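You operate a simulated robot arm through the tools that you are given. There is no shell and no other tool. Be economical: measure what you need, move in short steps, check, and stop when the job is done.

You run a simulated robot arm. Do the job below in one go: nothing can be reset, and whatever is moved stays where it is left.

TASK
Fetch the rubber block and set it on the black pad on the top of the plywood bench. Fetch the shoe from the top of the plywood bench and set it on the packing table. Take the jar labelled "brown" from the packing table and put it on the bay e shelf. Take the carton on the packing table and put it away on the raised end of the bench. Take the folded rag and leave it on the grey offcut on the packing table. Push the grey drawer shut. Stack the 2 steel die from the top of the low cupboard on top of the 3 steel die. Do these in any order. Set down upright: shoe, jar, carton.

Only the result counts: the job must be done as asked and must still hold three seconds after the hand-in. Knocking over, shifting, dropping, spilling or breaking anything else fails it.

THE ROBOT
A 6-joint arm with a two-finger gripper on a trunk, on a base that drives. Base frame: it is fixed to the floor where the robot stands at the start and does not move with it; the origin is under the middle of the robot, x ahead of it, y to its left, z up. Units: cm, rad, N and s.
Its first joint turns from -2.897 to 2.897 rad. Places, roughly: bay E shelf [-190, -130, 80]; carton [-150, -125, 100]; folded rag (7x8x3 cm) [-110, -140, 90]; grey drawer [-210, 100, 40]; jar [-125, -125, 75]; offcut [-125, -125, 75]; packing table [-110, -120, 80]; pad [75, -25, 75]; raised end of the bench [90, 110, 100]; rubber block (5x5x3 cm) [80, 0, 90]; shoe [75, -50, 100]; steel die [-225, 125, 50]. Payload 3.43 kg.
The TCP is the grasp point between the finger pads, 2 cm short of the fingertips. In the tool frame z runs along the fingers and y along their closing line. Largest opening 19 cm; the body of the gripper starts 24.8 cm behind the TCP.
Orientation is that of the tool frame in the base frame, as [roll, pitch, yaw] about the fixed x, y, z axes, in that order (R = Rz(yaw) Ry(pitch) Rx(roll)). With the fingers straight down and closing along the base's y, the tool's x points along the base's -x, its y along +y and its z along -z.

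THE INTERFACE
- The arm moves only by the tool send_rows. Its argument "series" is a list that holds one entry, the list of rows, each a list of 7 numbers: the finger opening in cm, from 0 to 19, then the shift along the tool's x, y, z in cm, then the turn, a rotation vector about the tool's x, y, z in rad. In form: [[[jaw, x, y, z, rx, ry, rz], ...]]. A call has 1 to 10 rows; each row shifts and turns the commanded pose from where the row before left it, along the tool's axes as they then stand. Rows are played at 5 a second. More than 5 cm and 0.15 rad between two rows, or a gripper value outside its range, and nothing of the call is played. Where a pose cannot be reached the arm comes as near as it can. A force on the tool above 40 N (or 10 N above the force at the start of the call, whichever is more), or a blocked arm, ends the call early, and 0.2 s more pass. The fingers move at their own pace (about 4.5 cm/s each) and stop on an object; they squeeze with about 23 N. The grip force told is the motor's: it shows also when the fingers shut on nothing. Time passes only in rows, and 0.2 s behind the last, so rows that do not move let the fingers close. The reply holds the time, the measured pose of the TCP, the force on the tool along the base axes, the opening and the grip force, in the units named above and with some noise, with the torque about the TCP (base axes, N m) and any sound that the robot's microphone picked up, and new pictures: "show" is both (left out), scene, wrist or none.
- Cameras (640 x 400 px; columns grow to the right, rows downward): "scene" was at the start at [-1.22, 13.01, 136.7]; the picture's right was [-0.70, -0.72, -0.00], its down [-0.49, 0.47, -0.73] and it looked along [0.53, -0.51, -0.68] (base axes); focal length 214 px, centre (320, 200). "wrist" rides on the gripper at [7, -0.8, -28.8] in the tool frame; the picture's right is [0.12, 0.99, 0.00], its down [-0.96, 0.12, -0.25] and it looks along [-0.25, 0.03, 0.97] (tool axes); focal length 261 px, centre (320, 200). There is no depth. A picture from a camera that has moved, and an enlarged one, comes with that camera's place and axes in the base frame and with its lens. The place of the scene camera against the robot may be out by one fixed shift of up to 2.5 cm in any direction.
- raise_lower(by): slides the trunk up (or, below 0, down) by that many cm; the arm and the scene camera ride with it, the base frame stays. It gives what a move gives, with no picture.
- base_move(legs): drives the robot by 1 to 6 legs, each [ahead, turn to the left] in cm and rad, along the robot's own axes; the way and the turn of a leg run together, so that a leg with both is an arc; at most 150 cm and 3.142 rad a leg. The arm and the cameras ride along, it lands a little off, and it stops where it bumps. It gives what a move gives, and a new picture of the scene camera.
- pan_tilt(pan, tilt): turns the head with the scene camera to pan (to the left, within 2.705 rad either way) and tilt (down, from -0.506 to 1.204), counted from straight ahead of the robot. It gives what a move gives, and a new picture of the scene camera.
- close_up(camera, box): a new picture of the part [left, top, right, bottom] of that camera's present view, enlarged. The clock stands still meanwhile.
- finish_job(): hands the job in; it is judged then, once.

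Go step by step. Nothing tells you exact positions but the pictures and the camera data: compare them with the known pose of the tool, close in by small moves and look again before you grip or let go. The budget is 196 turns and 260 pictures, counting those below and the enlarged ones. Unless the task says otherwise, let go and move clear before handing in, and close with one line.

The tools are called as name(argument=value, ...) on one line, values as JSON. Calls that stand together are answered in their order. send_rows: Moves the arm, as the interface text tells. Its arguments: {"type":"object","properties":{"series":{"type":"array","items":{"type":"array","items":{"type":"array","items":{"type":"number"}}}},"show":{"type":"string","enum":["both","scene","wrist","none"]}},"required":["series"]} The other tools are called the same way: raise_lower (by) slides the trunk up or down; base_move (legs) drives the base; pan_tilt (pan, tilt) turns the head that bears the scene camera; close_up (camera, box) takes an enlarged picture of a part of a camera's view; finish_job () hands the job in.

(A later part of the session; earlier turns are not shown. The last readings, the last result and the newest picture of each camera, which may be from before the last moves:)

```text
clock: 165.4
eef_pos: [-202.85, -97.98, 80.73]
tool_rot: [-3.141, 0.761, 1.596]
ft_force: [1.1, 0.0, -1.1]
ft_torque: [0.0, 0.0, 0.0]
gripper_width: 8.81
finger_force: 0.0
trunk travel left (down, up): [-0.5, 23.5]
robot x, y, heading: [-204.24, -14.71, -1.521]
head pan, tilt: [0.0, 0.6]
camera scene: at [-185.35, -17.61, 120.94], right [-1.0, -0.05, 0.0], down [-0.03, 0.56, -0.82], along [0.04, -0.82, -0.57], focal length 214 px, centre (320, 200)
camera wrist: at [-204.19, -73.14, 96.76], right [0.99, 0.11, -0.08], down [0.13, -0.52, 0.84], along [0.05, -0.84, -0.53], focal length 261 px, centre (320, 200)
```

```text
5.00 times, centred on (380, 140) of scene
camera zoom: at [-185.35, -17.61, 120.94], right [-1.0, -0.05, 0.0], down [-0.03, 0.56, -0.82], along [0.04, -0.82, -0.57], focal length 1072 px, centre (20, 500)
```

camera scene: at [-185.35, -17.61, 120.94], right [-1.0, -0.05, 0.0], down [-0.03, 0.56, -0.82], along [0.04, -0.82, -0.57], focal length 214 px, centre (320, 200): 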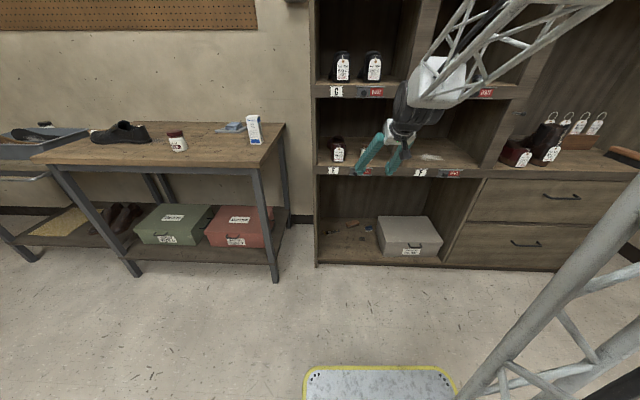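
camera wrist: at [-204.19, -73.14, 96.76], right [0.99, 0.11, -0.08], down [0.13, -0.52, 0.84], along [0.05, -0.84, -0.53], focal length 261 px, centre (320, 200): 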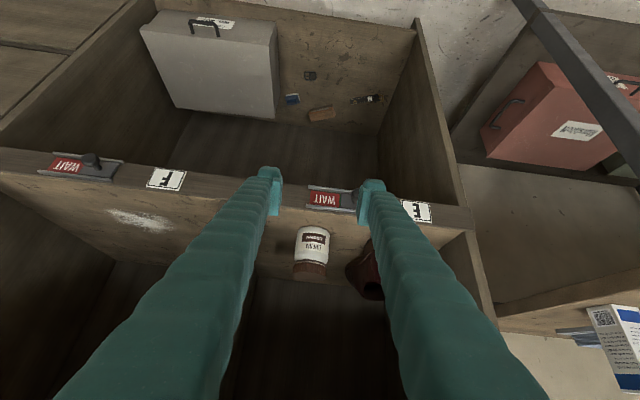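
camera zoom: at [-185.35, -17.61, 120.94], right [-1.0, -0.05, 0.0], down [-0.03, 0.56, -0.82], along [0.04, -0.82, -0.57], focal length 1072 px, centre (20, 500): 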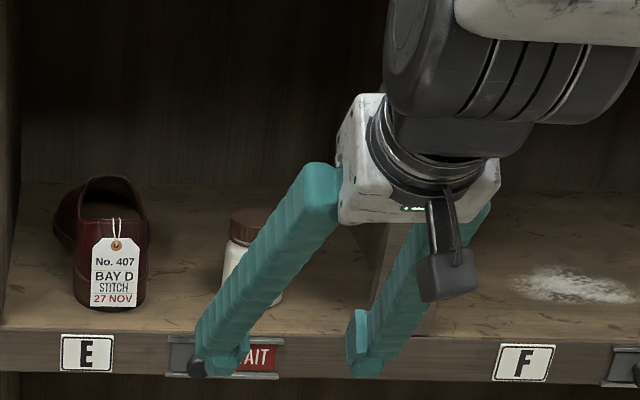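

The jar stands upright in bay E. I straighten and raise the tool, then turn round toward the low cupboard.

send_rows(series=[[[9, 2, 0, -2, 0, 0.15, 0], [9, 2, 0, -2, 0, 0.15, 0], [9, 2, 0, -2, 0, 0.15, 0], [9, 0, 0, -2, 0, 0.15, 0], [9, 0, 0, -3, 0, 0.16, 0], [9, 0, 0, -4, 0, 0, 0], [9, 0, 0, -4, 0, 0, 0]]], show="none")

raise_lower(by=10)

base_move(legs=[[-15, 0], [0, 3.1]])

close_up(camera="scene", box=[200, 100, 440, 300])

```text
refused: row 5 steps farther than a row can; nothing moved
```

```text
clock: 166.7
eef_pos: [-202.85, -98.02, 90.86]
tool_rot: [-3.14, 0.761, 1.596]
ft_force: [-0.2, -0.6, -0.8]
ft_torque: [-0.03, 0.01, 0.02]
gripper_width: 8.79
finger_force: 0.1
trunk travel left (down, up): [-10.5, 13.5]
robot x, y, heading: [-204.01, -14.54, -1.521]
head pan, tilt: [0.0, 0.6]
```

```text
clock: 175.9
eef_pos: [-208.28, 83.79, 90.83]
tool_rot: [-3.14, 0.764, -1.523]
ft_force: [0.0, 0.9, -0.2]
ft_torque: [0.0, -0.03, -0.01]
gripper_width: 8.8
finger_force: 0.0
trunk travel left (down, up): [-10.5, 13.5]
robot x, y, heading: [-204.64, 0.29, 1.647]
head pan, tilt: [0.0, 0.6]
camera scene: at [-226.1, 0.86, 130.94], right [1.0, 0.07, 0.0], down [0.04, -0.56, -0.83], along [-0.06, 0.82, -0.56], focal length 214 px, centre (320, 200)
```

scene: 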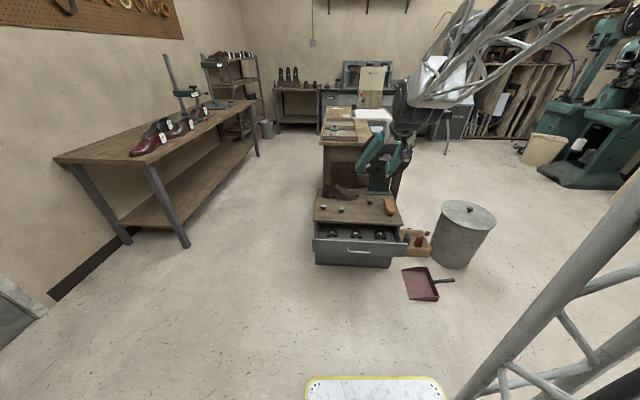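

```text
2.00 times, centred on (320, 200) of scene
camera zoom: at [-226.1, 0.86, 130.94], right [1.0, 0.07, 0.0], down [0.04, -0.56, -0.83], along [-0.06, 0.82, -0.56], focal length 429 px, centre (320, 200)
```

zoom: 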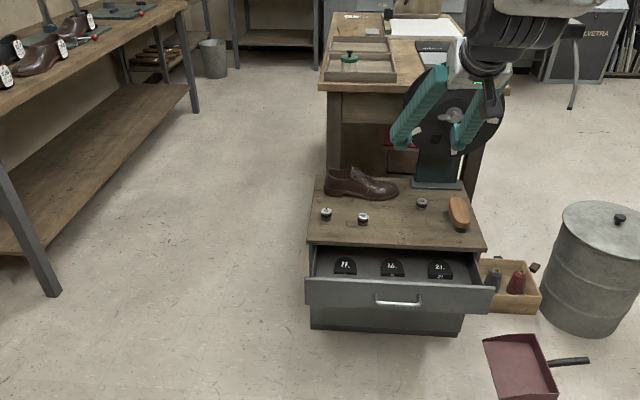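

The low cupboard is ahead, drawer open toward me, three small dies on its top. I straighten the tool and look from above.

send_rows(series=[[[9, 2, 0, -2, 0, 0.15, 0], [9, 2, 0, -2, 0, 0.15, 0], [9, 2, 0, -2, 0, 0.15, 0], [9, 2, 0, -2, 0, 0.15, 0], [9, 2, 0, -3, 0, 0.15, 0], [9, 2, 0, -3, 0, 0, 0], [9, 2, 0, 0, 0, 0, 0]]], show="none")

base_move(legs=[[24, 0]])

pan_tilt(pan=0, tilt=0.8)

send_rows(series=[[[9, 0, 0, 0, 0, 0, 0]]], show="wrist")

close_up(camera="scene", box=[280, 100, 440, 250])

```text
clock: 177.5
eef_pos: [-207.5, 66.53, 99.29]
tool_rot: [-3.139, 0.013, -1.523]
ft_force: [0.5, 0.0, -0.4]
ft_torque: [-0.09, -0.01, 0.01]
gripper_width: 9.01
finger_force: 0.0
trunk travel left (down, up): [-10.5, 13.5]
robot x, y, heading: [-205.05, 0.46, 1.641]
head pan, tilt: [0.0, 0.6]
```

```text
clock: 179.3
eef_pos: [-209.27, 90.85, 99.33]
tool_rot: [-3.141, 0.012, -1.525]
ft_force: [-0.7, -0.8, -0.7]
ft_torque: [0.0, 0.02, 0.02]
gripper_width: 9.02
finger_force: 0.0
trunk travel left (down, up): [-10.5, 13.5]
robot x, y, heading: [-207.04, 25.04, 1.638]
head pan, tilt: [0.0, 0.6]
camera scene: at [-227.87, 25.21, 130.94], right [1.0, 0.07, 0.0], down [0.04, -0.56, -0.83], along [-0.06, 0.82, -0.56], focal length 214 px, centre (320, 200)
```

scene: 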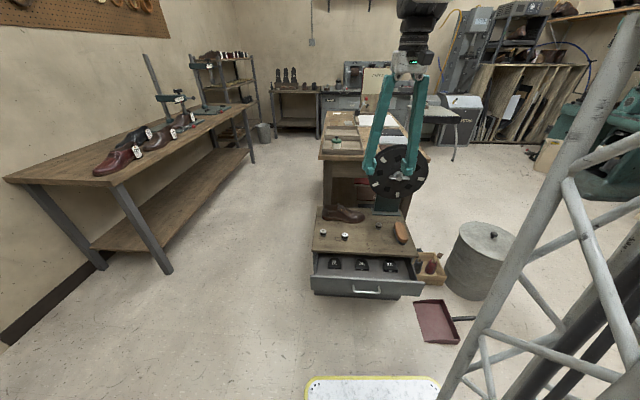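

```text
clock: 180.0
eef_pos: [-209.2, 90.9, 99.26]
tool_rot: [-3.14, 0.012, -1.526]
ft_force: [-0.4, 0.0, 0.6]
ft_torque: [-0.03, -0.03, 0.02]
gripper_width: 9.01
finger_force: 0.0
trunk travel left (down, up): [-10.5, 13.5]
robot x, y, heading: [-206.57, 24.87, 1.639]
head pan, tilt: [0.0, 0.799]
camera scene: at [-227.81, 24.45, 129.26], right [1.0, 0.07, 0.0], down [0.05, -0.71, -0.7], along [-0.05, 0.7, -0.72], focal length 214 px, centre (320, 200)
```

scene: 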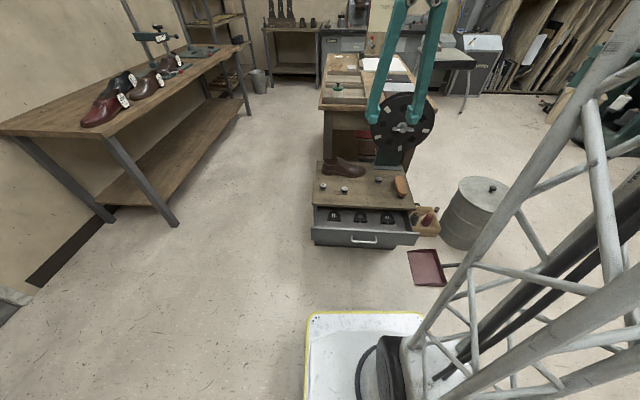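

```text
clock: 180.4
eef_pos: [-209.17, 90.92, 99.28]
tool_rot: [-3.139, 0.011, -1.524]
ft_force: [-1.0, -0.6, 0.4]
ft_torque: [-0.04, -0.01, -0.03]
gripper_width: 9.03
finger_force: 0.1
trunk travel left (down, up): [-10.5, 13.5]
robot x, y, heading: [-206.64, 24.77, 1.638]
head pan, tilt: [0.0, 0.799]
camera wrist: at [-207.97, 83.52, 127.98], right [-0.99, -0.16, 0.0], down [-0.16, 0.95, 0.26], along [-0.04, 0.26, -0.97], focal length 261 px, centre (320, 200)
```

wrist: 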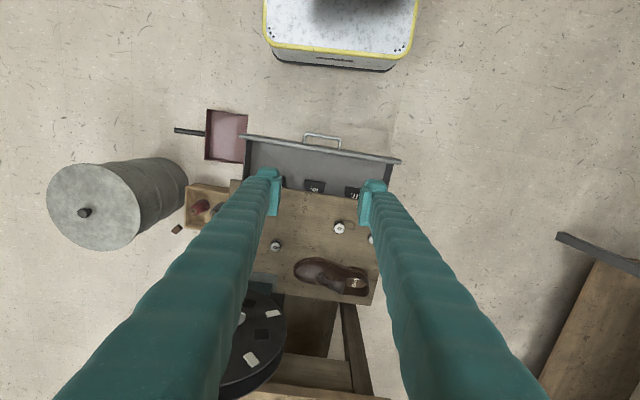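

```text
2.67 times, centred on (360, 175) of scene
camera zoom: at [-227.81, 24.45, 129.25], right [1.0, 0.07, 0.0], down [0.05, -0.72, -0.7], along [-0.05, 0.7, -0.72], focal length 572 px, centre (213, 267)
```

zoom: 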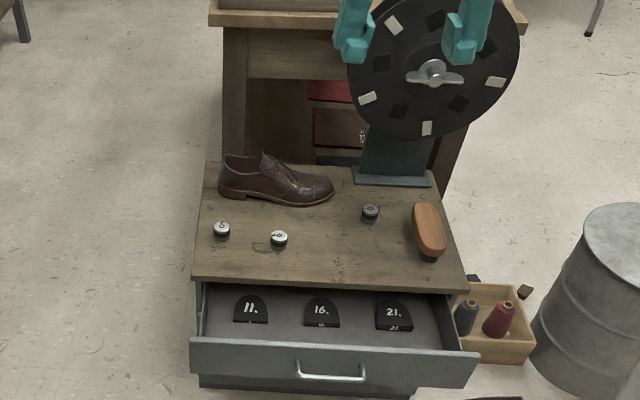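

close_up(camera="scene", box=[325, 165, 405, 215])

close_up(camera="wrist", box=[240, 160, 400, 310])

```text
8.00 times, centred on (365, 190) of scene
camera zoom: at [-227.81, 24.45, 129.25], right [1.0, 0.07, 0.0], down [0.05, -0.72, -0.7], along [-0.05, 0.7, -0.72], focal length 1716 px, centre (-40, 280)
```

zoom: 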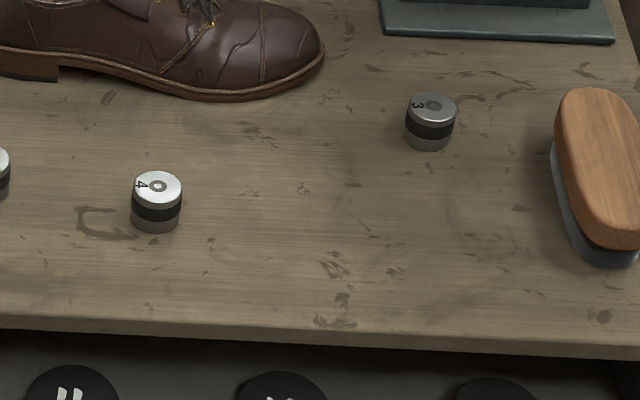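

```text
2.67 times, centred on (320, 235) of wrist
camera zoom: at [-207.97, 83.52, 127.98], right [-0.99, -0.16, 0.0], down [-0.16, 0.95, 0.26], along [-0.04, 0.26, -0.97], focal length 695 px, centre (320, 107)
```

zoom: 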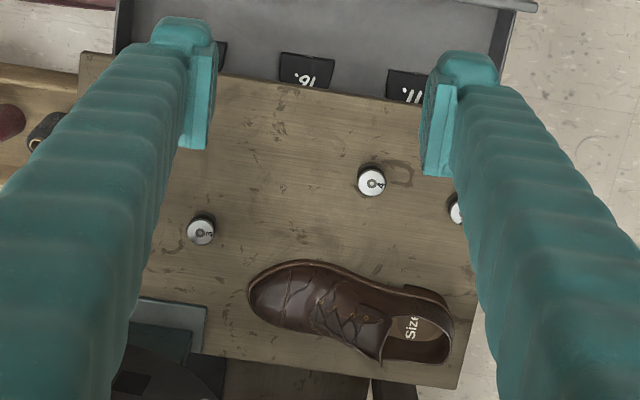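

close_up(camera="scene", box=[310, 175, 340, 200])

```text
16.00 times, centred on (325, 188) of scene
camera zoom: at [-227.81, 24.45, 129.25], right [1.0, 0.07, 0.0], down [0.05, -0.72, -0.7], along [-0.05, 0.7, -0.72], focal length 3432 px, centre (240, 400)
```

zoom: 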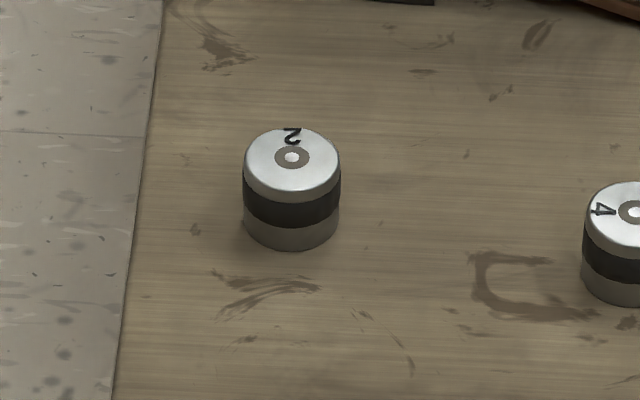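

The left die is 2, the middle 4, the right one 3. First I close the drawer: I back off, lower the trunk, and bring the closed, forward-tilted fingertips down in front of the drawer panel.

base_move(legs=[[-15, 0]])

raise_lower(by=-10.4)

send_rows(series=[[[0, 0, 0, 0, 0, -0.15, 0], [0, 0, 0, 0, 0, -0.15, 0], [0, 0, 0, 0, 0, -0.15, 0], [0, 2.1, 0, 4.5, 0, 0, 0], [0, 2.1, 0, 4.5, 0, 0, 0], [0, 2.1, 0, 4.5, 0, 0, 0], [0, 2.1, 0, 4.5, 0, 0, 0], [0, 2.1, 0, 4.5, 0, 0, 0], [0, 0, 0, 0, 0, 0, 0]]], show="both")

```text
clock: 181.8
eef_pos: [-208.22, 75.71, 99.34]
tool_rot: [-3.139, 0.014, -1.523]
ft_force: [0.1, -0.6, -0.2]
ft_torque: [0.0, 0.0, 0.01]
gripper_width: 9.01
finger_force: 0.0
trunk travel left (down, up): [-10.5, 13.5]
robot x, y, heading: [-205.37, 9.6, 1.642]
head pan, tilt: [0.0, 0.799]
camera scene: at [-226.71, 9.22, 129.25], right [1.0, 0.07, 0.0], down [0.05, -0.71, -0.7], along [-0.05, 0.7, -0.72], focal length 214 px, centre (320, 200)
```

scene: 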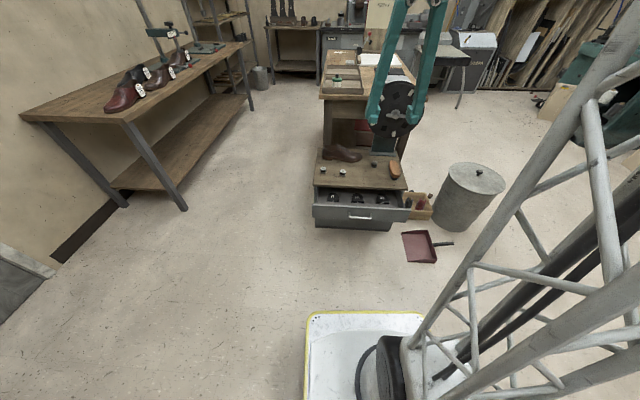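

```text
clock: 183.2
eef_pos: [-208.2, 75.61, 88.79]
tool_rot: [-3.139, 0.013, -1.524]
ft_force: [0.0, 0.0, -0.3]
ft_torque: [0.01, 0.01, 0.01]
gripper_width: 9.01
finger_force: 0.1
trunk travel left (down, up): [-0.1, 23.9]
robot x, y, heading: [-205.53, 9.66, 1.639]
head pan, tilt: [0.0, 0.799]
```

```text
clock: 185.2
eef_pos: [-208.09, 76.52, 63.93]
tool_rot: [-3.139, 0.463, -1.523]
ft_force: [-0.2, 0.0, 0.1]
ft_torque: [-0.01, 0.01, -0.01]
gripper_width: 0.01
finger_force: 22.3
trunk travel left (down, up): [-0.1, 23.9]
robot x, y, heading: [-205.47, 9.28, 1.646]
head pan, tilt: [0.0, 0.799]
camera scene: at [-226.71, 9.2, 118.85], right [1.0, 0.07, 0.0], down [0.05, -0.71, -0.7], along [-0.05, 0.7, -0.72], focal length 214 px, centre (320, 200)
camera wrist: at [-206.27, 57.38, 86.62], right [-0.99, -0.15, -0.05], down [-0.15, 0.74, 0.65], along [-0.06, 0.65, -0.76], focal length 261 px, centre (320, 200)
```

scene: 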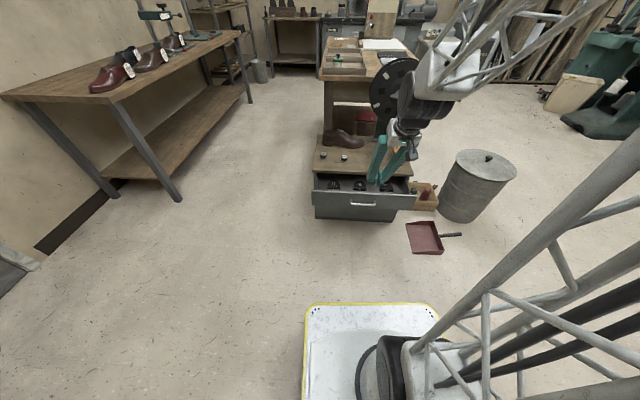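
wrist: 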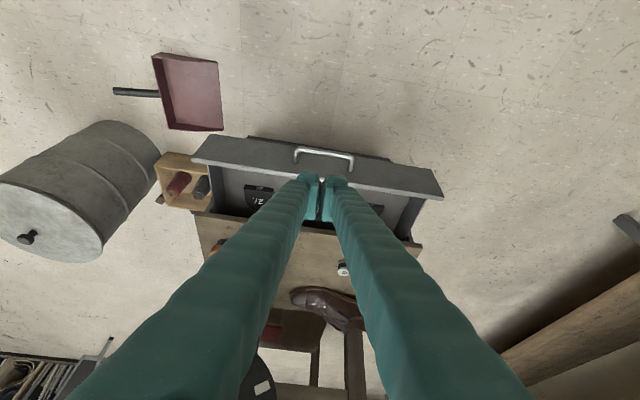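

Panel top edge is at about y 89, z 43. I lower the fingertips in front of it.

send_rows(series=[[[0, 2, 0, 4, 0, 0, 0], [0, 2, 0, 4, 0, 0, 0], [0, 2, 0, 4, 0, 0, 0], [0, 2, 0, 4, 0, 0, 0], [0, 1.8, 0, 3.6, 0, 0, 0], [0, 0, 0, 0, 0, 0, 0]]], show="both")

close_up(camera="scene", box=[290, 110, 450, 230])

```text
clock: 186.6
eef_pos: [-207.9, 78.21, 43.4]
tool_rot: [3.141, 0.455, -1.522]
ft_force: [0.5, 0.7, 0.4]
ft_torque: [0.02, 0.01, 0.0]
gripper_width: 0.01
finger_force: 22.6
out of reach, approached as far as the arm can: row 3, 5
trunk travel left (down, up): [-0.1, 23.9]
robot x, y, heading: [-205.91, 9.62, 1.646]
head pan, tilt: [0.0, 0.799]
camera scene: at [-226.71, 9.2, 118.85], right [1.0, 0.07, 0.0], down [0.05, -0.71, -0.7], along [-0.05, 0.7, -0.72], focal length 214 px, centre (320, 200)
camera wrist: at [-206.03, 59.27, 66.11], right [-0.99, -0.15, -0.05], down [-0.15, 0.75, 0.65], along [-0.06, 0.65, -0.76], focal length 261 px, centre (320, 200)
```

scene: 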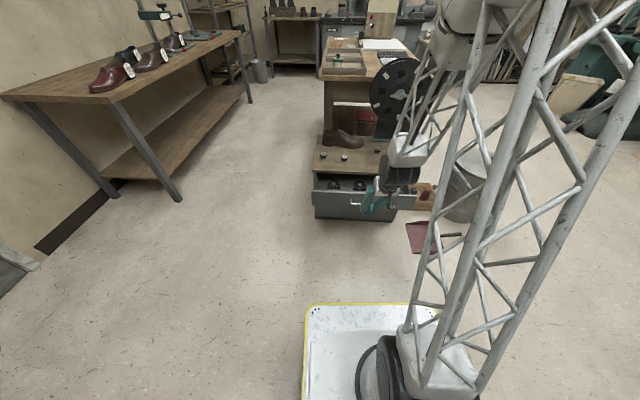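
wrist: 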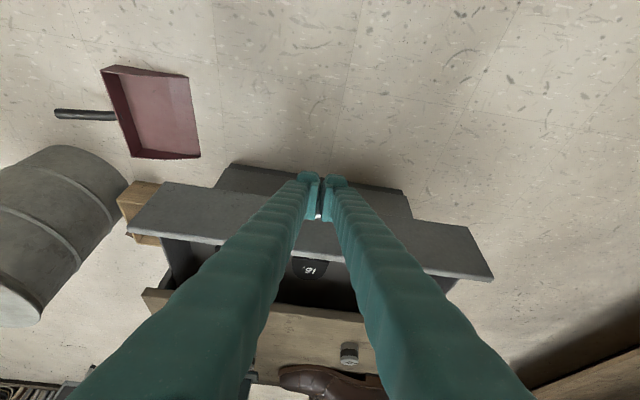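

```text
3.33 times, centred on (370, 170) of scene
camera zoom: at [-226.71, 9.2, 118.85], right [1.0, 0.07, 0.0], down [0.05, -0.71, -0.7], along [-0.05, 0.7, -0.72], focal length 715 px, centre (153, 300)
```

zoom: 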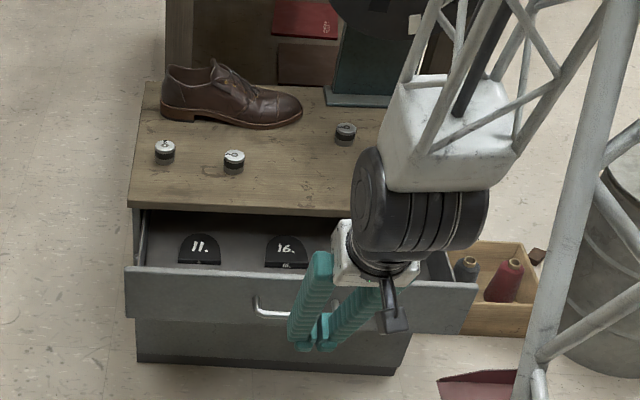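

The tips are just in front of the panel's upper part. I move forward and a little lower.

send_rows(series=[[[0, -1.8, 0, 0.9, 0, 0, 0], [0, -1.8, 0, 0.9, 0, 0, 0], [0, -1.4, 0, 1.6, 0, 0, 0], [0, 0.2, 0, 0.5, 0, 0, 0], [0, 0, 0, 0, 0, 0, 0]]], show="wrist")

close_up(camera="scene", box=[290, 110, 450, 230])

```text
clock: 187.8
eef_pos: [-208.55, 84.43, 42.11]
tool_rot: [-3.14, 0.462, -1.521]
ft_force: [0.4, -0.7, -0.1]
ft_torque: [0.0, -0.01, 0.01]
gripper_width: 0.0
finger_force: 22.8
trunk travel left (down, up): [-0.1, 23.9]
robot x, y, heading: [-205.76, 9.7, 1.646]
head pan, tilt: [0.0, 0.799]
camera wrist: at [-206.68, 65.17, 64.69], right [-0.99, -0.15, -0.05], down [-0.15, 0.74, 0.65], along [-0.06, 0.65, -0.76], focal length 261 px, centre (320, 200)
```

wrist: 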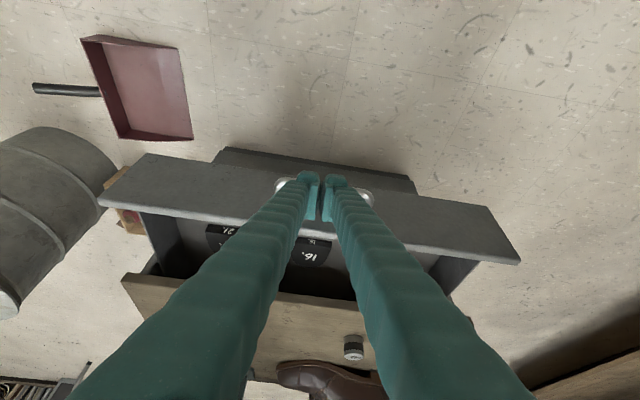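

```text
3.33 times, centred on (370, 170) of scene
camera zoom: at [-226.71, 9.21, 118.85], right [1.0, 0.07, 0.0], down [0.05, -0.71, -0.7], along [-0.05, 0.7, -0.72], focal length 715 px, centre (153, 300)
```

zoom: 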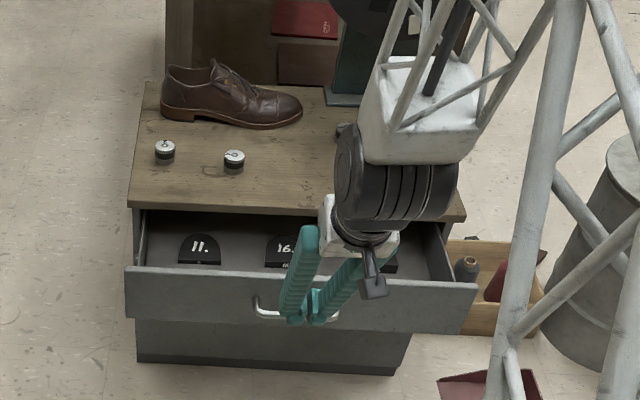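

send_rows(series=[[[0, -1.8, 0, 0.9, 0, 0, 0], [0, -1.3, 0, 0.7, 0, 0, 0], [0, -0.9, 0, 0.45, 0, 0, 0], [0, -0.9, 0, 0.45, 0, 0, 0], [0, -0.9, 0, 0.45, 0, 0, 0], [0, -0.9, 0, 0.45, 0, 0, 0]]], show="none")

close_up(camera="scene", box=[290, 110, 450, 230])

```text
clock: 189.2
eef_pos: [-208.83, 91.71, 42.08]
tool_rot: [-3.14, 0.462, -1.523]
ft_force: [0.0, -1.0, 0.0]
ft_torque: [-0.02, 0.0, 0.01]
gripper_width: 0.01
finger_force: 22.9
trunk travel left (down, up): [-0.1, 23.9]
robot x, y, heading: [-205.62, 9.47, 1.644]
head pan, tilt: [0.0, 0.799]
```

```text
3.33 times, centred on (370, 170) of scene
camera zoom: at [-226.71, 9.21, 118.85], right [1.0, 0.07, 0.0], down [0.05, -0.71, -0.7], along [-0.05, 0.7, -0.72], focal length 715 px, centre (153, 300)
```

zoom: 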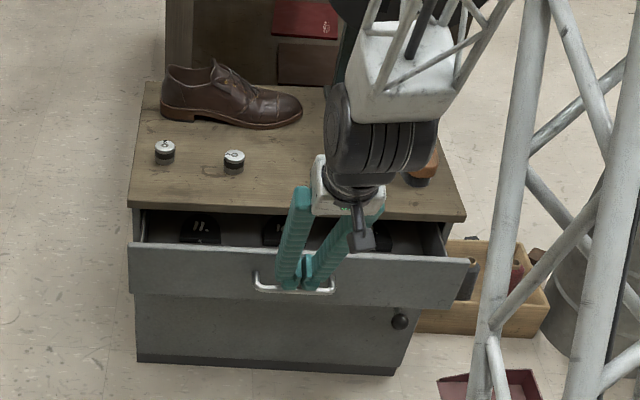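

The drawer is sliding in. I keep pushing.

send_rows(series=[[[0, -0.9, 0, 0.45, 0, 0, 0], [0, -0.9, 0, 0.45, 0, 0, 0], [0, -0.9, 0, 0.45, 0, 0, 0], [0, -0.9, 0, 0.45, 0, 0, 0], [0, -0.9, 0, 0.45, 0, 0, 0], [0, -0.45, 0, 0.22, 0, 0, 0]]], show="wrist")

close_up(camera="scene", box=[290, 110, 450, 230])

```text
clock: 190.6
eef_pos: [-209.04, 97.06, 41.98]
tool_rot: [-3.14, 0.463, -1.521]
ft_force: [-0.9, -0.6, -0.3]
ft_torque: [-0.01, 0.06, 0.02]
gripper_width: 0.0
finger_force: 23.4
trunk travel left (down, up): [-0.1, 23.9]
robot x, y, heading: [-205.94, 9.65, 1.637]
head pan, tilt: [0.0, 0.799]
camera wrist: at [-207.21, 77.99, 64.63], right [-0.99, -0.15, -0.05], down [-0.15, 0.74, 0.65], along [-0.06, 0.65, -0.76], focal length 261 px, centre (320, 200)
```

wrist: 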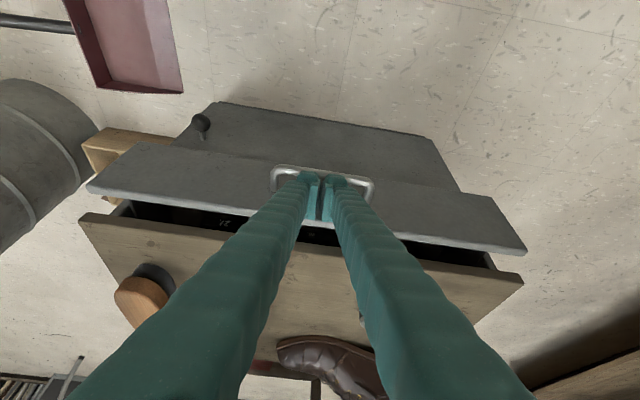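

```text
3.33 times, centred on (370, 170) of scene
camera zoom: at [-226.71, 9.22, 118.85], right [1.0, 0.07, 0.0], down [0.05, -0.71, -0.7], along [-0.05, 0.7, -0.72], focal length 715 px, centre (153, 300)
```

zoom: 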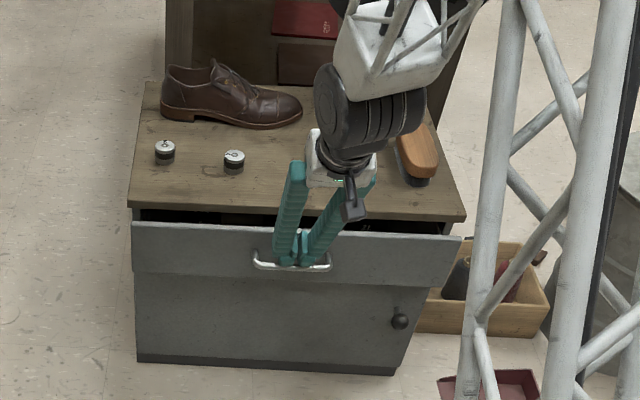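

send_rows(series=[[[0, -0.45, 0, 0.22, 0, 0, 0], [0, -0.45, 0, 0.22, 0, 0, 0], [0, -0.45, 0, 0.22, 0, 0, 0], [0, -0.45, 0, 0.22, 0, 0, 0], [0, -0.45, 0, 0.22, 0, 0, 0], [0, -0.45, 0, 0.22, 0, 0, 0]]], show="none")

close_up(camera="scene", box=[290, 110, 450, 230])

```text
clock: 192.0
eef_pos: [-209.1, 99.76, 42.05]
tool_rot: [-3.139, 0.462, -1.523]
ft_force: [0.4, -0.3, -0.3]
ft_torque: [-0.03, 0.02, -0.01]
gripper_width: 0.0
finger_force: 22.7
out of reach, approached as far as the arm can: row 4
trunk travel left (down, up): [-0.1, 23.9]
robot x, y, heading: [-205.62, 9.74, 1.645]
head pan, tilt: [0.0, 0.799]
```

```text
3.33 times, centred on (370, 170) of scene
camera zoom: at [-226.71, 9.22, 118.85], right [1.0, 0.07, 0.0], down [0.05, -0.71, -0.7], along [-0.05, 0.7, -0.72], focal length 715 px, centre (153, 300)
```

zoom: 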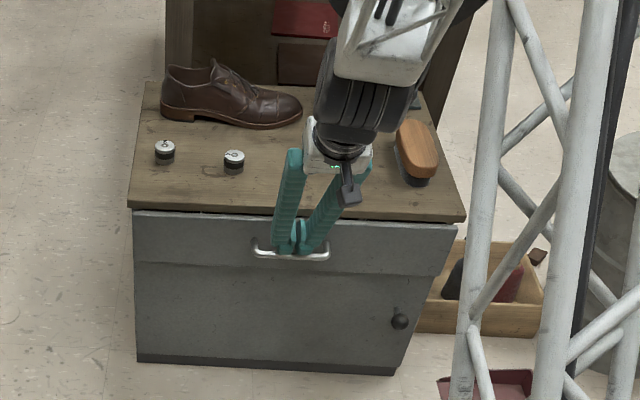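

send_rows(series=[[[0, -0.45, 0, 0.22, 0, 0, 0], [0, -0.45, 0, 0.22, 0, 0, 0], [0, -0.45, 0, 0.22, 0, 0, 0], [0, -0.45, 0, 0.22, 0, 0, 0]]], show="none")

close_up(camera="scene", box=[310, 150, 430, 230])

```text
clock: 193.0
eef_pos: [-209.18, 101.51, 42.12]
tool_rot: [-3.141, 0.46, -1.524]
ft_force: [1.4, -21.4, 6.1]
ft_torque: [0.12, 0.03, -0.3]
gripper_width: 0.0
finger_force: 22.8
trunk travel left (down, up): [-0.1, 23.9]
robot x, y, heading: [-205.71, 9.78, 1.643]
head pan, tilt: [0.0, 0.799]
```

```text
5.00 times, centred on (370, 190) of scene
camera zoom: at [-226.7, 9.15, 118.87], right [1.0, 0.07, 0.0], down [0.05, -0.71, -0.7], along [-0.05, 0.7, -0.72], focal length 1072 px, centre (70, 250)
```

zoom: 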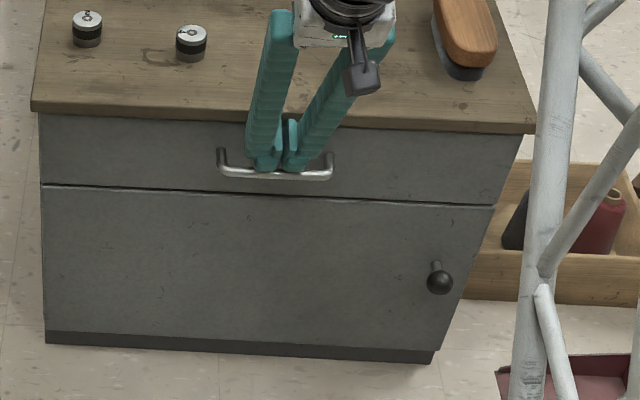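

A clear 21 N stop: the drawer is shut and flush. I retract along the tool axis, then straighten up.

send_rows(series=[[[0, 0, 0, -2, 0, 0, 0], [0, 0, 0, -4, 0, 0, 0], [0, 0, 0, -5, 0, 0, 0], [0, 0, 0, -5, 0, 0, 0], [3, 0, 0, -5, 0, 0, 0], [6, 0, 0, -2, 0, 0.15, 0], [6, 0, 0, -2, 0, 0.15, 0], [6, 0, 0, -2, 0, 0.15, 0], [6, 0, 0, 0, 0, 0, 0]]], show="wrist")

close_up(camera="scene", box=[290, 110, 450, 230])

```text
clock: 195.0
eef_pos: [-208.64, 90.51, 66.68]
tool_rot: [-3.14, 0.013, -1.524]
ft_force: [0.5, -0.4, -0.3]
ft_torque: [0.0, 0.0, -0.05]
gripper_width: 6.02
finger_force: 0.0
trunk travel left (down, up): [-0.1, 23.9]
robot x, y, heading: [-204.99, 9.18, 1.646]
head pan, tilt: [0.0, 0.799]
camera wrist: at [-207.44, 83.23, 95.43], right [-0.99, -0.17, 0.0], down [-0.16, 0.95, 0.26], along [-0.04, 0.26, -0.97], focal length 261 px, centre (320, 200)
```

wrist: 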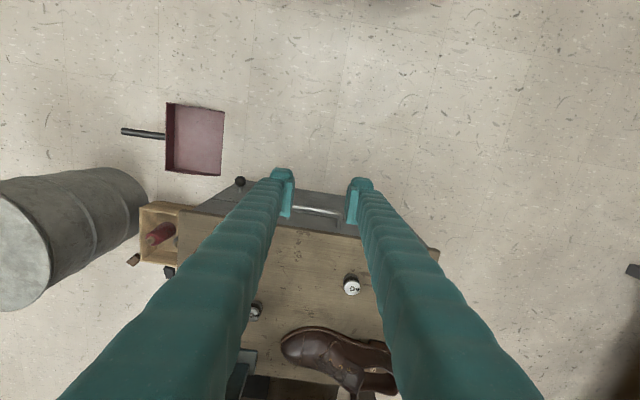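

```text
3.33 times, centred on (370, 170) of scene
camera zoom: at [-226.71, 9.2, 118.85], right [1.0, 0.07, 0.0], down [0.05, -0.71, -0.7], along [-0.05, 0.7, -0.72], focal length 715 px, centre (153, 300)
```

zoom: 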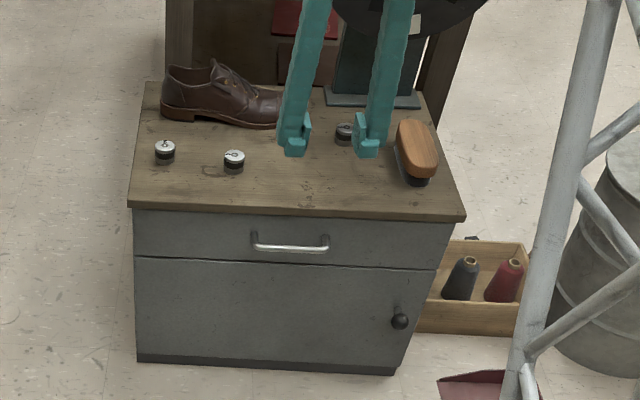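

Now the dies: I drive nearer.

base_move(legs=[[26, 0]])

send_rows(series=[[[7, 0, 4, 0, 0, 0, 0], [7, 0, 4, 0, 0, 0, 0], [7, 0, 4, 0, 0, 0, 0], [7, 0, 4, 0, 0, 0, 0], [7, 0, 0, 0, 0, 0, 0]]], show="both")

```text
clock: 196.8
eef_pos: [-210.24, 116.44, 66.57]
tool_rot: [-3.139, 0.013, -1.526]
ft_force: [-0.5, 0.8, -0.2]
ft_torque: [0.0, -0.01, -0.01]
gripper_width: 5.97
finger_force: 0.1
trunk travel left (down, up): [-0.1, 23.9]
robot x, y, heading: [-207.63, 35.14, 1.646]
head pan, tilt: [0.0, 0.799]
camera scene: at [-228.57, 35.11, 118.85], right [1.0, 0.07, 0.0], down [0.05, -0.72, -0.7], along [-0.05, 0.7, -0.72], focal length 214 px, centre (320, 200)
```

scene: 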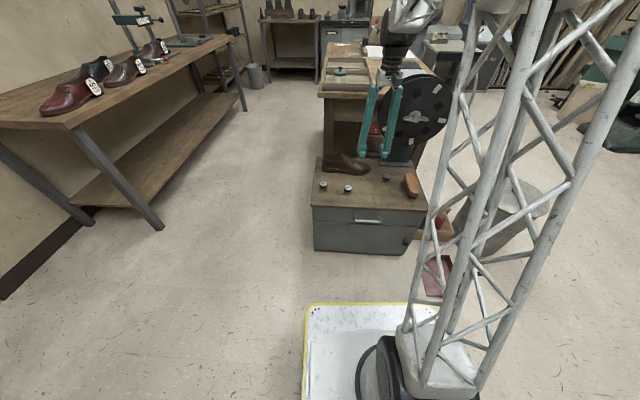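

```text
clock: 198.1
eef_pos: [-226.4, 115.69, 66.61]
tool_rot: [-3.14, 0.012, -1.527]
ft_force: [0.6, 0.1, 0.3]
ft_torque: [-0.01, -0.02, -0.01]
gripper_width: 6.98
finger_force: 0.1
trunk travel left (down, up): [-0.1, 23.9]
robot x, y, heading: [-207.16, 35.45, 1.64]
head pan, tilt: [0.0, 0.799]
camera scene: at [-228.58, 35.11, 118.85], right [1.0, 0.07, 0.0], down [0.05, -0.72, -0.7], along [-0.05, 0.7, -0.72], focal length 214 px, centre (320, 200)
camera wrist: at [-225.21, 108.25, 95.29], right [-0.99, -0.16, 0.0], down [-0.16, 0.95, 0.26], along [-0.04, 0.26, -0.97], focal length 261 px, centre (320, 200)
```

scene: 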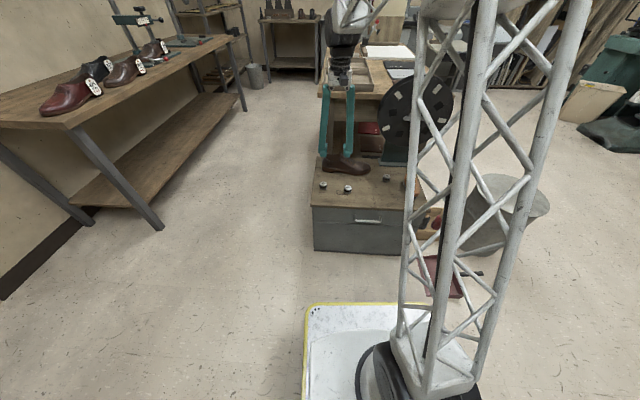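
wrist: 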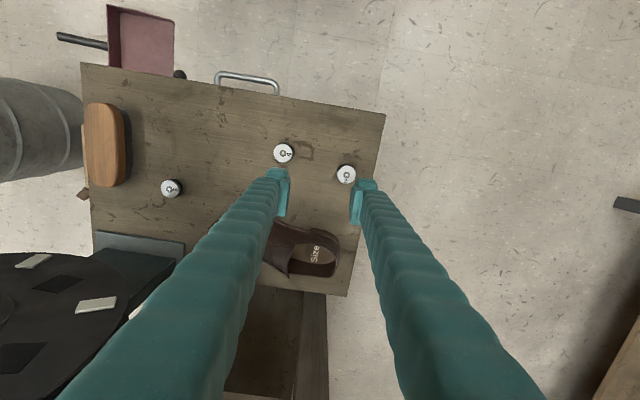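

Die 2 is at about [-231.2, 115.5], die 3 at [-199.4, 123]. I go above die 2.

send_rows(series=[[[6.5, 0, 3, 2, 0, 0, 0], [6.5, 0, 1.8, 4, 0, 0, 0], [6.5, 0, 0, 4, 0, 0, 0], [6.5, 0, 0, 3, 0, 0, 0], [6.5, 0, 0, 0, 0, 0, 0]]], show="wrist")

close_up(camera="scene", box=[300, 140, 400, 220])

```text
clock: 199.2
eef_pos: [-231.27, 115.98, 53.72]
tool_rot: [-3.141, 0.013, -1.526]
ft_force: [0.2, -0.3, 0.1]
ft_torque: [0.01, 0.01, 0.01]
gripper_width: 6.48
finger_force: 0.1
trunk travel left (down, up): [-0.1, 23.9]
robot x, y, heading: [-207.3, 35.21, 1.643]
head pan, tilt: [0.0, 0.799]
camera wrist: at [-230.11, 108.55, 82.52], right [-0.99, -0.16, 0.0], down [-0.16, 0.95, 0.26], along [-0.04, 0.26, -0.97], focal length 261 px, centre (320, 200)
```

wrist: 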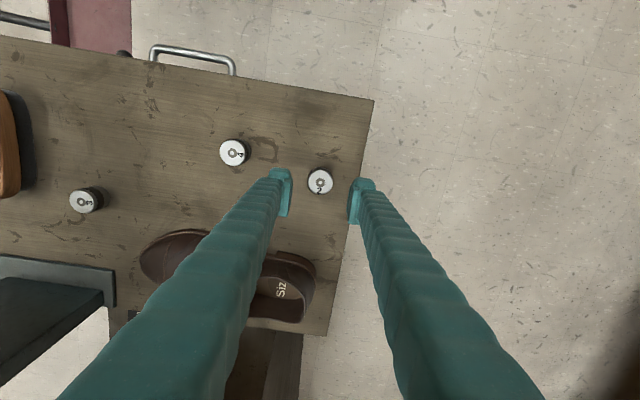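

```text
5.00 times, centred on (350, 180) of scene
camera zoom: at [-228.58, 35.1, 118.85], right [1.0, 0.07, 0.0], down [0.05, -0.72, -0.7], along [-0.05, 0.7, -0.72], focal length 1072 px, centre (170, 300)
```

zoom: 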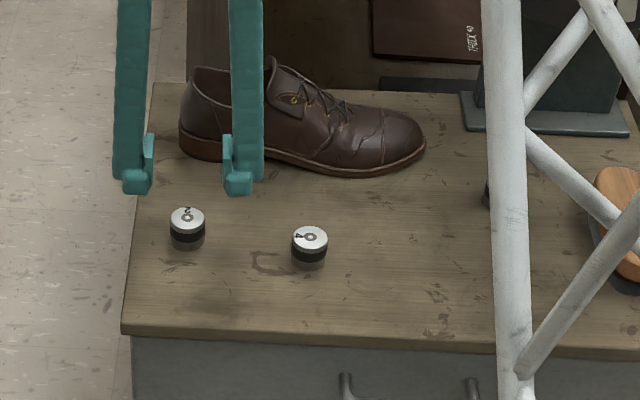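

send_rows(series=[[[6, 0.4, 0, 3, 0, 0, 0], [6, 0, 0, 2.2, 0, 0, 0], [6, 0, 0, 0, 0, 0, 0]]], show="wrist")

close_up(camera="scene", box=[310, 150, 390, 210])

```text
clock: 200.1
eef_pos: [-231.18, 115.62, 48.69]
tool_rot: [-3.14, 0.013, -1.525]
ft_force: [-0.1, -0.1, 0.6]
ft_torque: [-0.01, 0.04, -0.03]
gripper_width: 6.04
finger_force: 0.0
trunk travel left (down, up): [-0.1, 23.9]
robot x, y, heading: [-207.58, 35.09, 1.64]
head pan, tilt: [0.0, 0.799]
camera wrist: at [-229.91, 108.12, 77.38], right [-0.99, -0.16, 0.0], down [-0.16, 0.95, 0.26], along [-0.04, 0.26, -0.97], focal length 261 px, centre (320, 200)
```

wrist: 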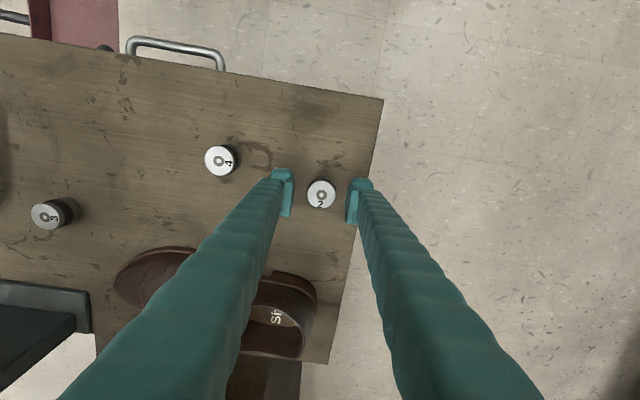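

```text
6.67 times, centred on (350, 180) of scene
camera zoom: at [-228.58, 35.11, 118.85], right [1.0, 0.07, 0.0], down [0.05, -0.72, -0.7], along [-0.05, 0.7, -0.72], focal length 1430 px, centre (120, 333)
```

zoom: 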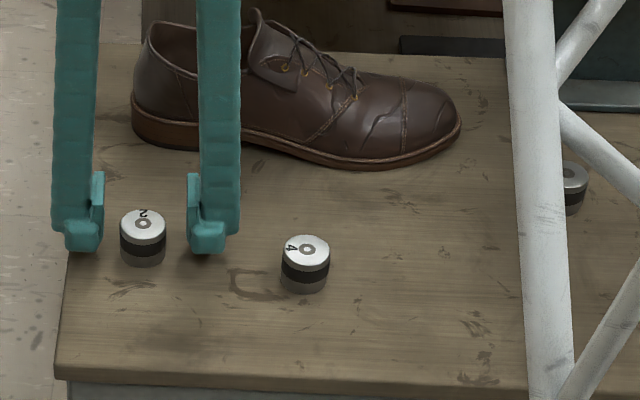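

send_rows(series=[[[6, 0, 0, 0.8, 0, 0, 0], [5.5, 0, 0, 0.4, 0, 0, 0], [4.5, 0, 0, 0, 0, 0, 0], [3.5, 0, 0, 0, 0, 0, 0], [2, 0, 0, 0, 0, 0, 0], [2, 0, 0, 0, 0, 0, 0]]], show="wrist")

close_up(camera="scene", box=[310, 150, 390, 210])

```text
clock: 201.4
eef_pos: [-230.98, 115.36, 47.35]
tool_rot: [-3.14, 0.012, -1.526]
ft_force: [0.4, 1.3, -0.8]
ft_torque: [0.03, -0.01, -0.01]
gripper_width: 3.27
finger_force: 22.7
trunk travel left (down, up): [-0.1, 23.9]
robot x, y, heading: [-207.2, 35.28, 1.64]
head pan, tilt: [0.0, 0.799]
camera wrist: at [-229.84, 108.15, 76.04], right [-0.99, -0.16, 0.0], down [-0.16, 0.95, 0.26], along [-0.04, 0.26, -0.97], focal length 261 px, centre (320, 200)
```

wrist: 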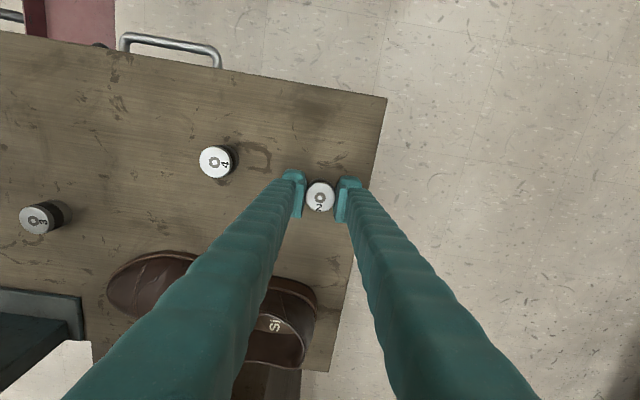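

```text
6.67 times, centred on (350, 180) of scene
camera zoom: at [-228.58, 35.11, 118.85], right [1.0, 0.07, 0.0], down [0.05, -0.72, -0.7], along [-0.05, 0.7, -0.72], focal length 1430 px, centre (120, 333)
```

zoom: 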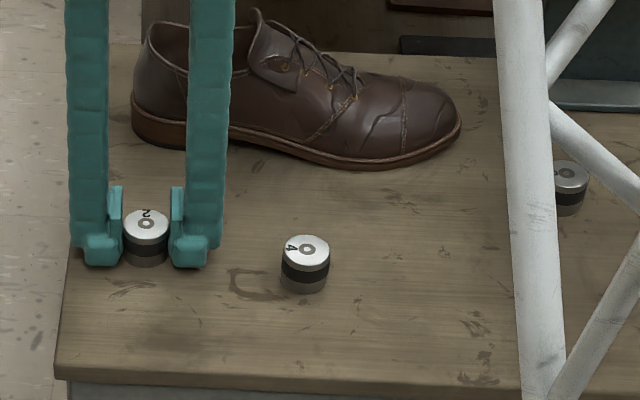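

Gripped. I lift slowly and carry it toward die 3.

send_rows(series=[[[2, 0, 0, -0.3, 0, 0, 0], [2, 0, 0, -0.5, 0, 0, 0], [2, 0, 0, -0.8, 0, 0, 0], [2, 0, 0, -1.2, 0, 0, 0], [2, 0, 0, -2, 0, 0, 0], [2, 0, 0, -2, 0, 0, 0], [2, 0, 0, -2, 0, 0, 0], [2, 0, 0, -1.5, 0, 0, 0]]], show="none")

send_rows(series=[[[2, -0.4, -2, 0, 0, 0, 0], [2, -0.9, -3.5, 0, 0, 0, 0], [2, -1, -4, 0, 0, 0, 0], [2, -1, -4, 0, 0, 0, 0], [2, -1, -4, 0, 0, 0, 0], [2, -0.9, -3.5, 0, 0, 0, 0], [2, -0.5, -2, 0, 0, 0, 0], [2, 0, 0, 0, 0, 0, 0]]], show="wrist")

close_up(camera="scene", box=[310, 130, 430, 210])

```text
clock: 203.2
eef_pos: [-231.16, 115.24, 57.7]
tool_rot: [-3.14, 0.013, -1.527]
ft_force: [0.5, 0.3, -2.2]
ft_torque: [-0.06, 0.0, 0.01]
gripper_width: 3.26
finger_force: 23.2
trunk travel left (down, up): [-0.1, 23.9]
robot x, y, heading: [-207.46, 35.45, 1.64]
head pan, tilt: [0.0, 0.799]
```

```text
clock: 205.1
eef_pos: [-208.31, 122.14, 57.61]
tool_rot: [-3.141, 0.013, -1.526]
ft_force: [0.3, -1.0, -1.5]
ft_torque: [0.03, 0.01, -0.03]
gripper_width: 3.27
finger_force: 22.8
trunk travel left (down, up): [-0.1, 23.9]
robot x, y, heading: [-207.29, 35.52, 1.637]
head pan, tilt: [0.0, 0.799]
camera wrist: at [-207.01, 114.71, 86.4], right [-0.99, -0.16, 0.0], down [-0.16, 0.95, 0.26], along [-0.04, 0.26, -0.97], focal length 261 px, centre (320, 200)
```

wrist: 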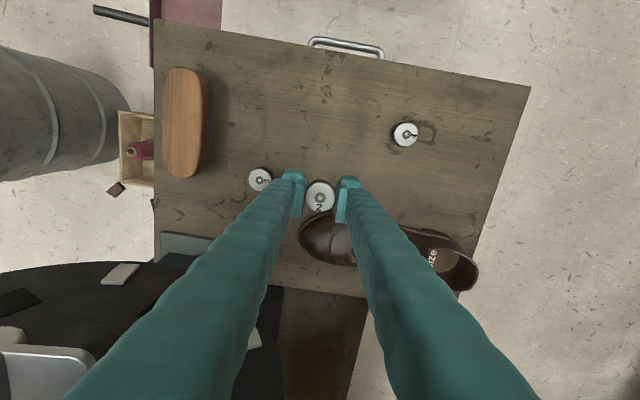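

```text
5.00 times, centred on (370, 170) of scene
camera zoom: at [-228.57, 35.11, 118.85], right [1.0, 0.07, 0.0], down [0.05, -0.72, -0.7], along [-0.05, 0.7, -0.72], focal length 1072 px, centre (70, 350)
```

zoom: 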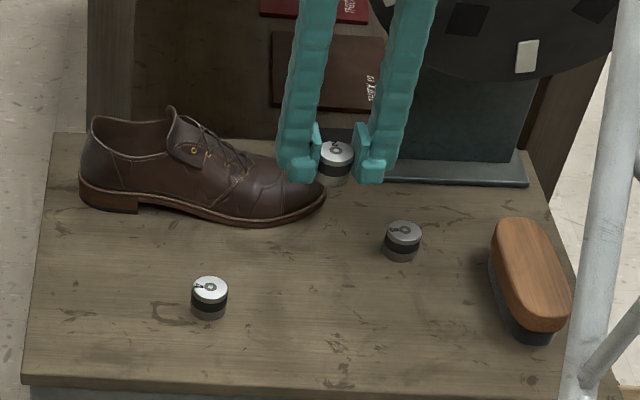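

send_rows(series=[[[2, -0.2, -1.5, 0, 0, 0, 0], [2, -0.3, -3, 0, 0, 0, 0], [2, -0.3, -3, 0, 0, 0, 0], [2, -0.1, -1.7, 0, 0, 0, 0], [2, 0, 0, 0, 0, 0, 0]]], show="wrist")

close_up(camera="wrist", box=[260, 150, 380, 240])

close_up(camera="scene", box=[350, 130, 430, 190])

```text
clock: 206.2
eef_pos: [-199.27, 123.35, 57.64]
tool_rot: [-3.141, 0.012, -1.527]
ft_force: [-0.6, -0.5, -2.1]
ft_torque: [0.0, 0.04, -0.01]
gripper_width: 3.25
finger_force: 22.7
trunk travel left (down, up): [-0.1, 23.9]
robot x, y, heading: [-207.98, 35.7, 1.638]
head pan, tilt: [0.0, 0.799]
camera wrist: at [-198.06, 115.94, 86.36], right [-0.99, -0.16, 0.0], down [-0.16, 0.95, 0.26], along [-0.04, 0.26, -0.97], focal length 261 px, centre (320, 200)
```

wrist: 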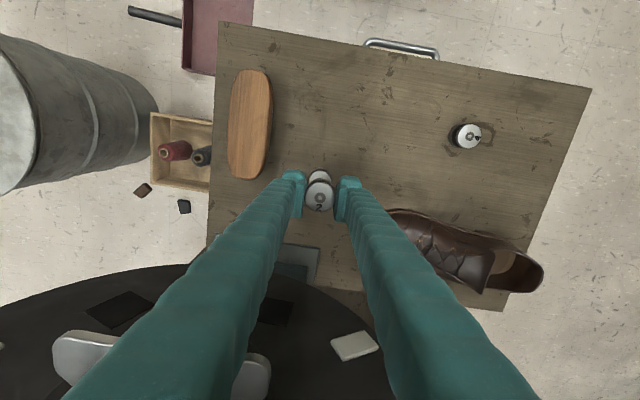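

```text
4.44 times, centred on (320, 195) of wrist
camera zoom: at [-198.06, 115.94, 86.36], right [-0.99, -0.16, 0.0], down [-0.16, 0.95, 0.26], along [-0.04, 0.26, -0.97], focal length 1158 px, centre (320, 222)
```

zoom: 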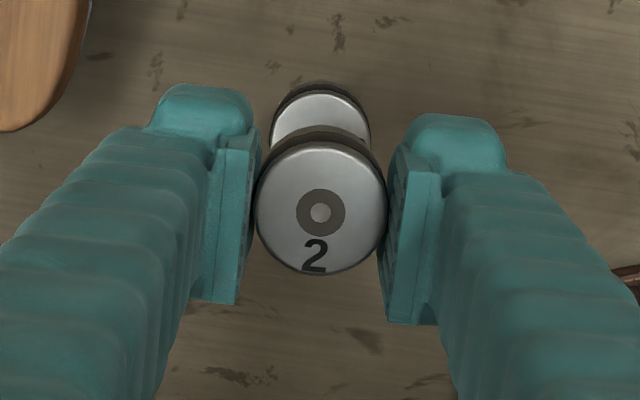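

```text
6.67 times, centred on (390, 160) of scene
camera zoom: at [-228.56, 35.11, 118.85], right [1.0, 0.07, 0.0], down [0.05, -0.72, -0.7], along [-0.05, 0.7, -0.72], focal length 1430 px, centre (-147, 467)
```

zoom: 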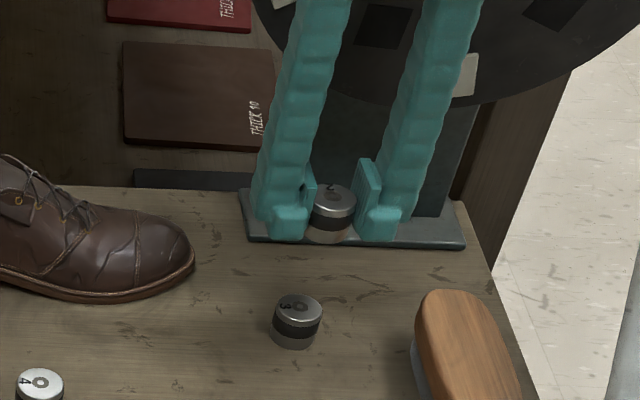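

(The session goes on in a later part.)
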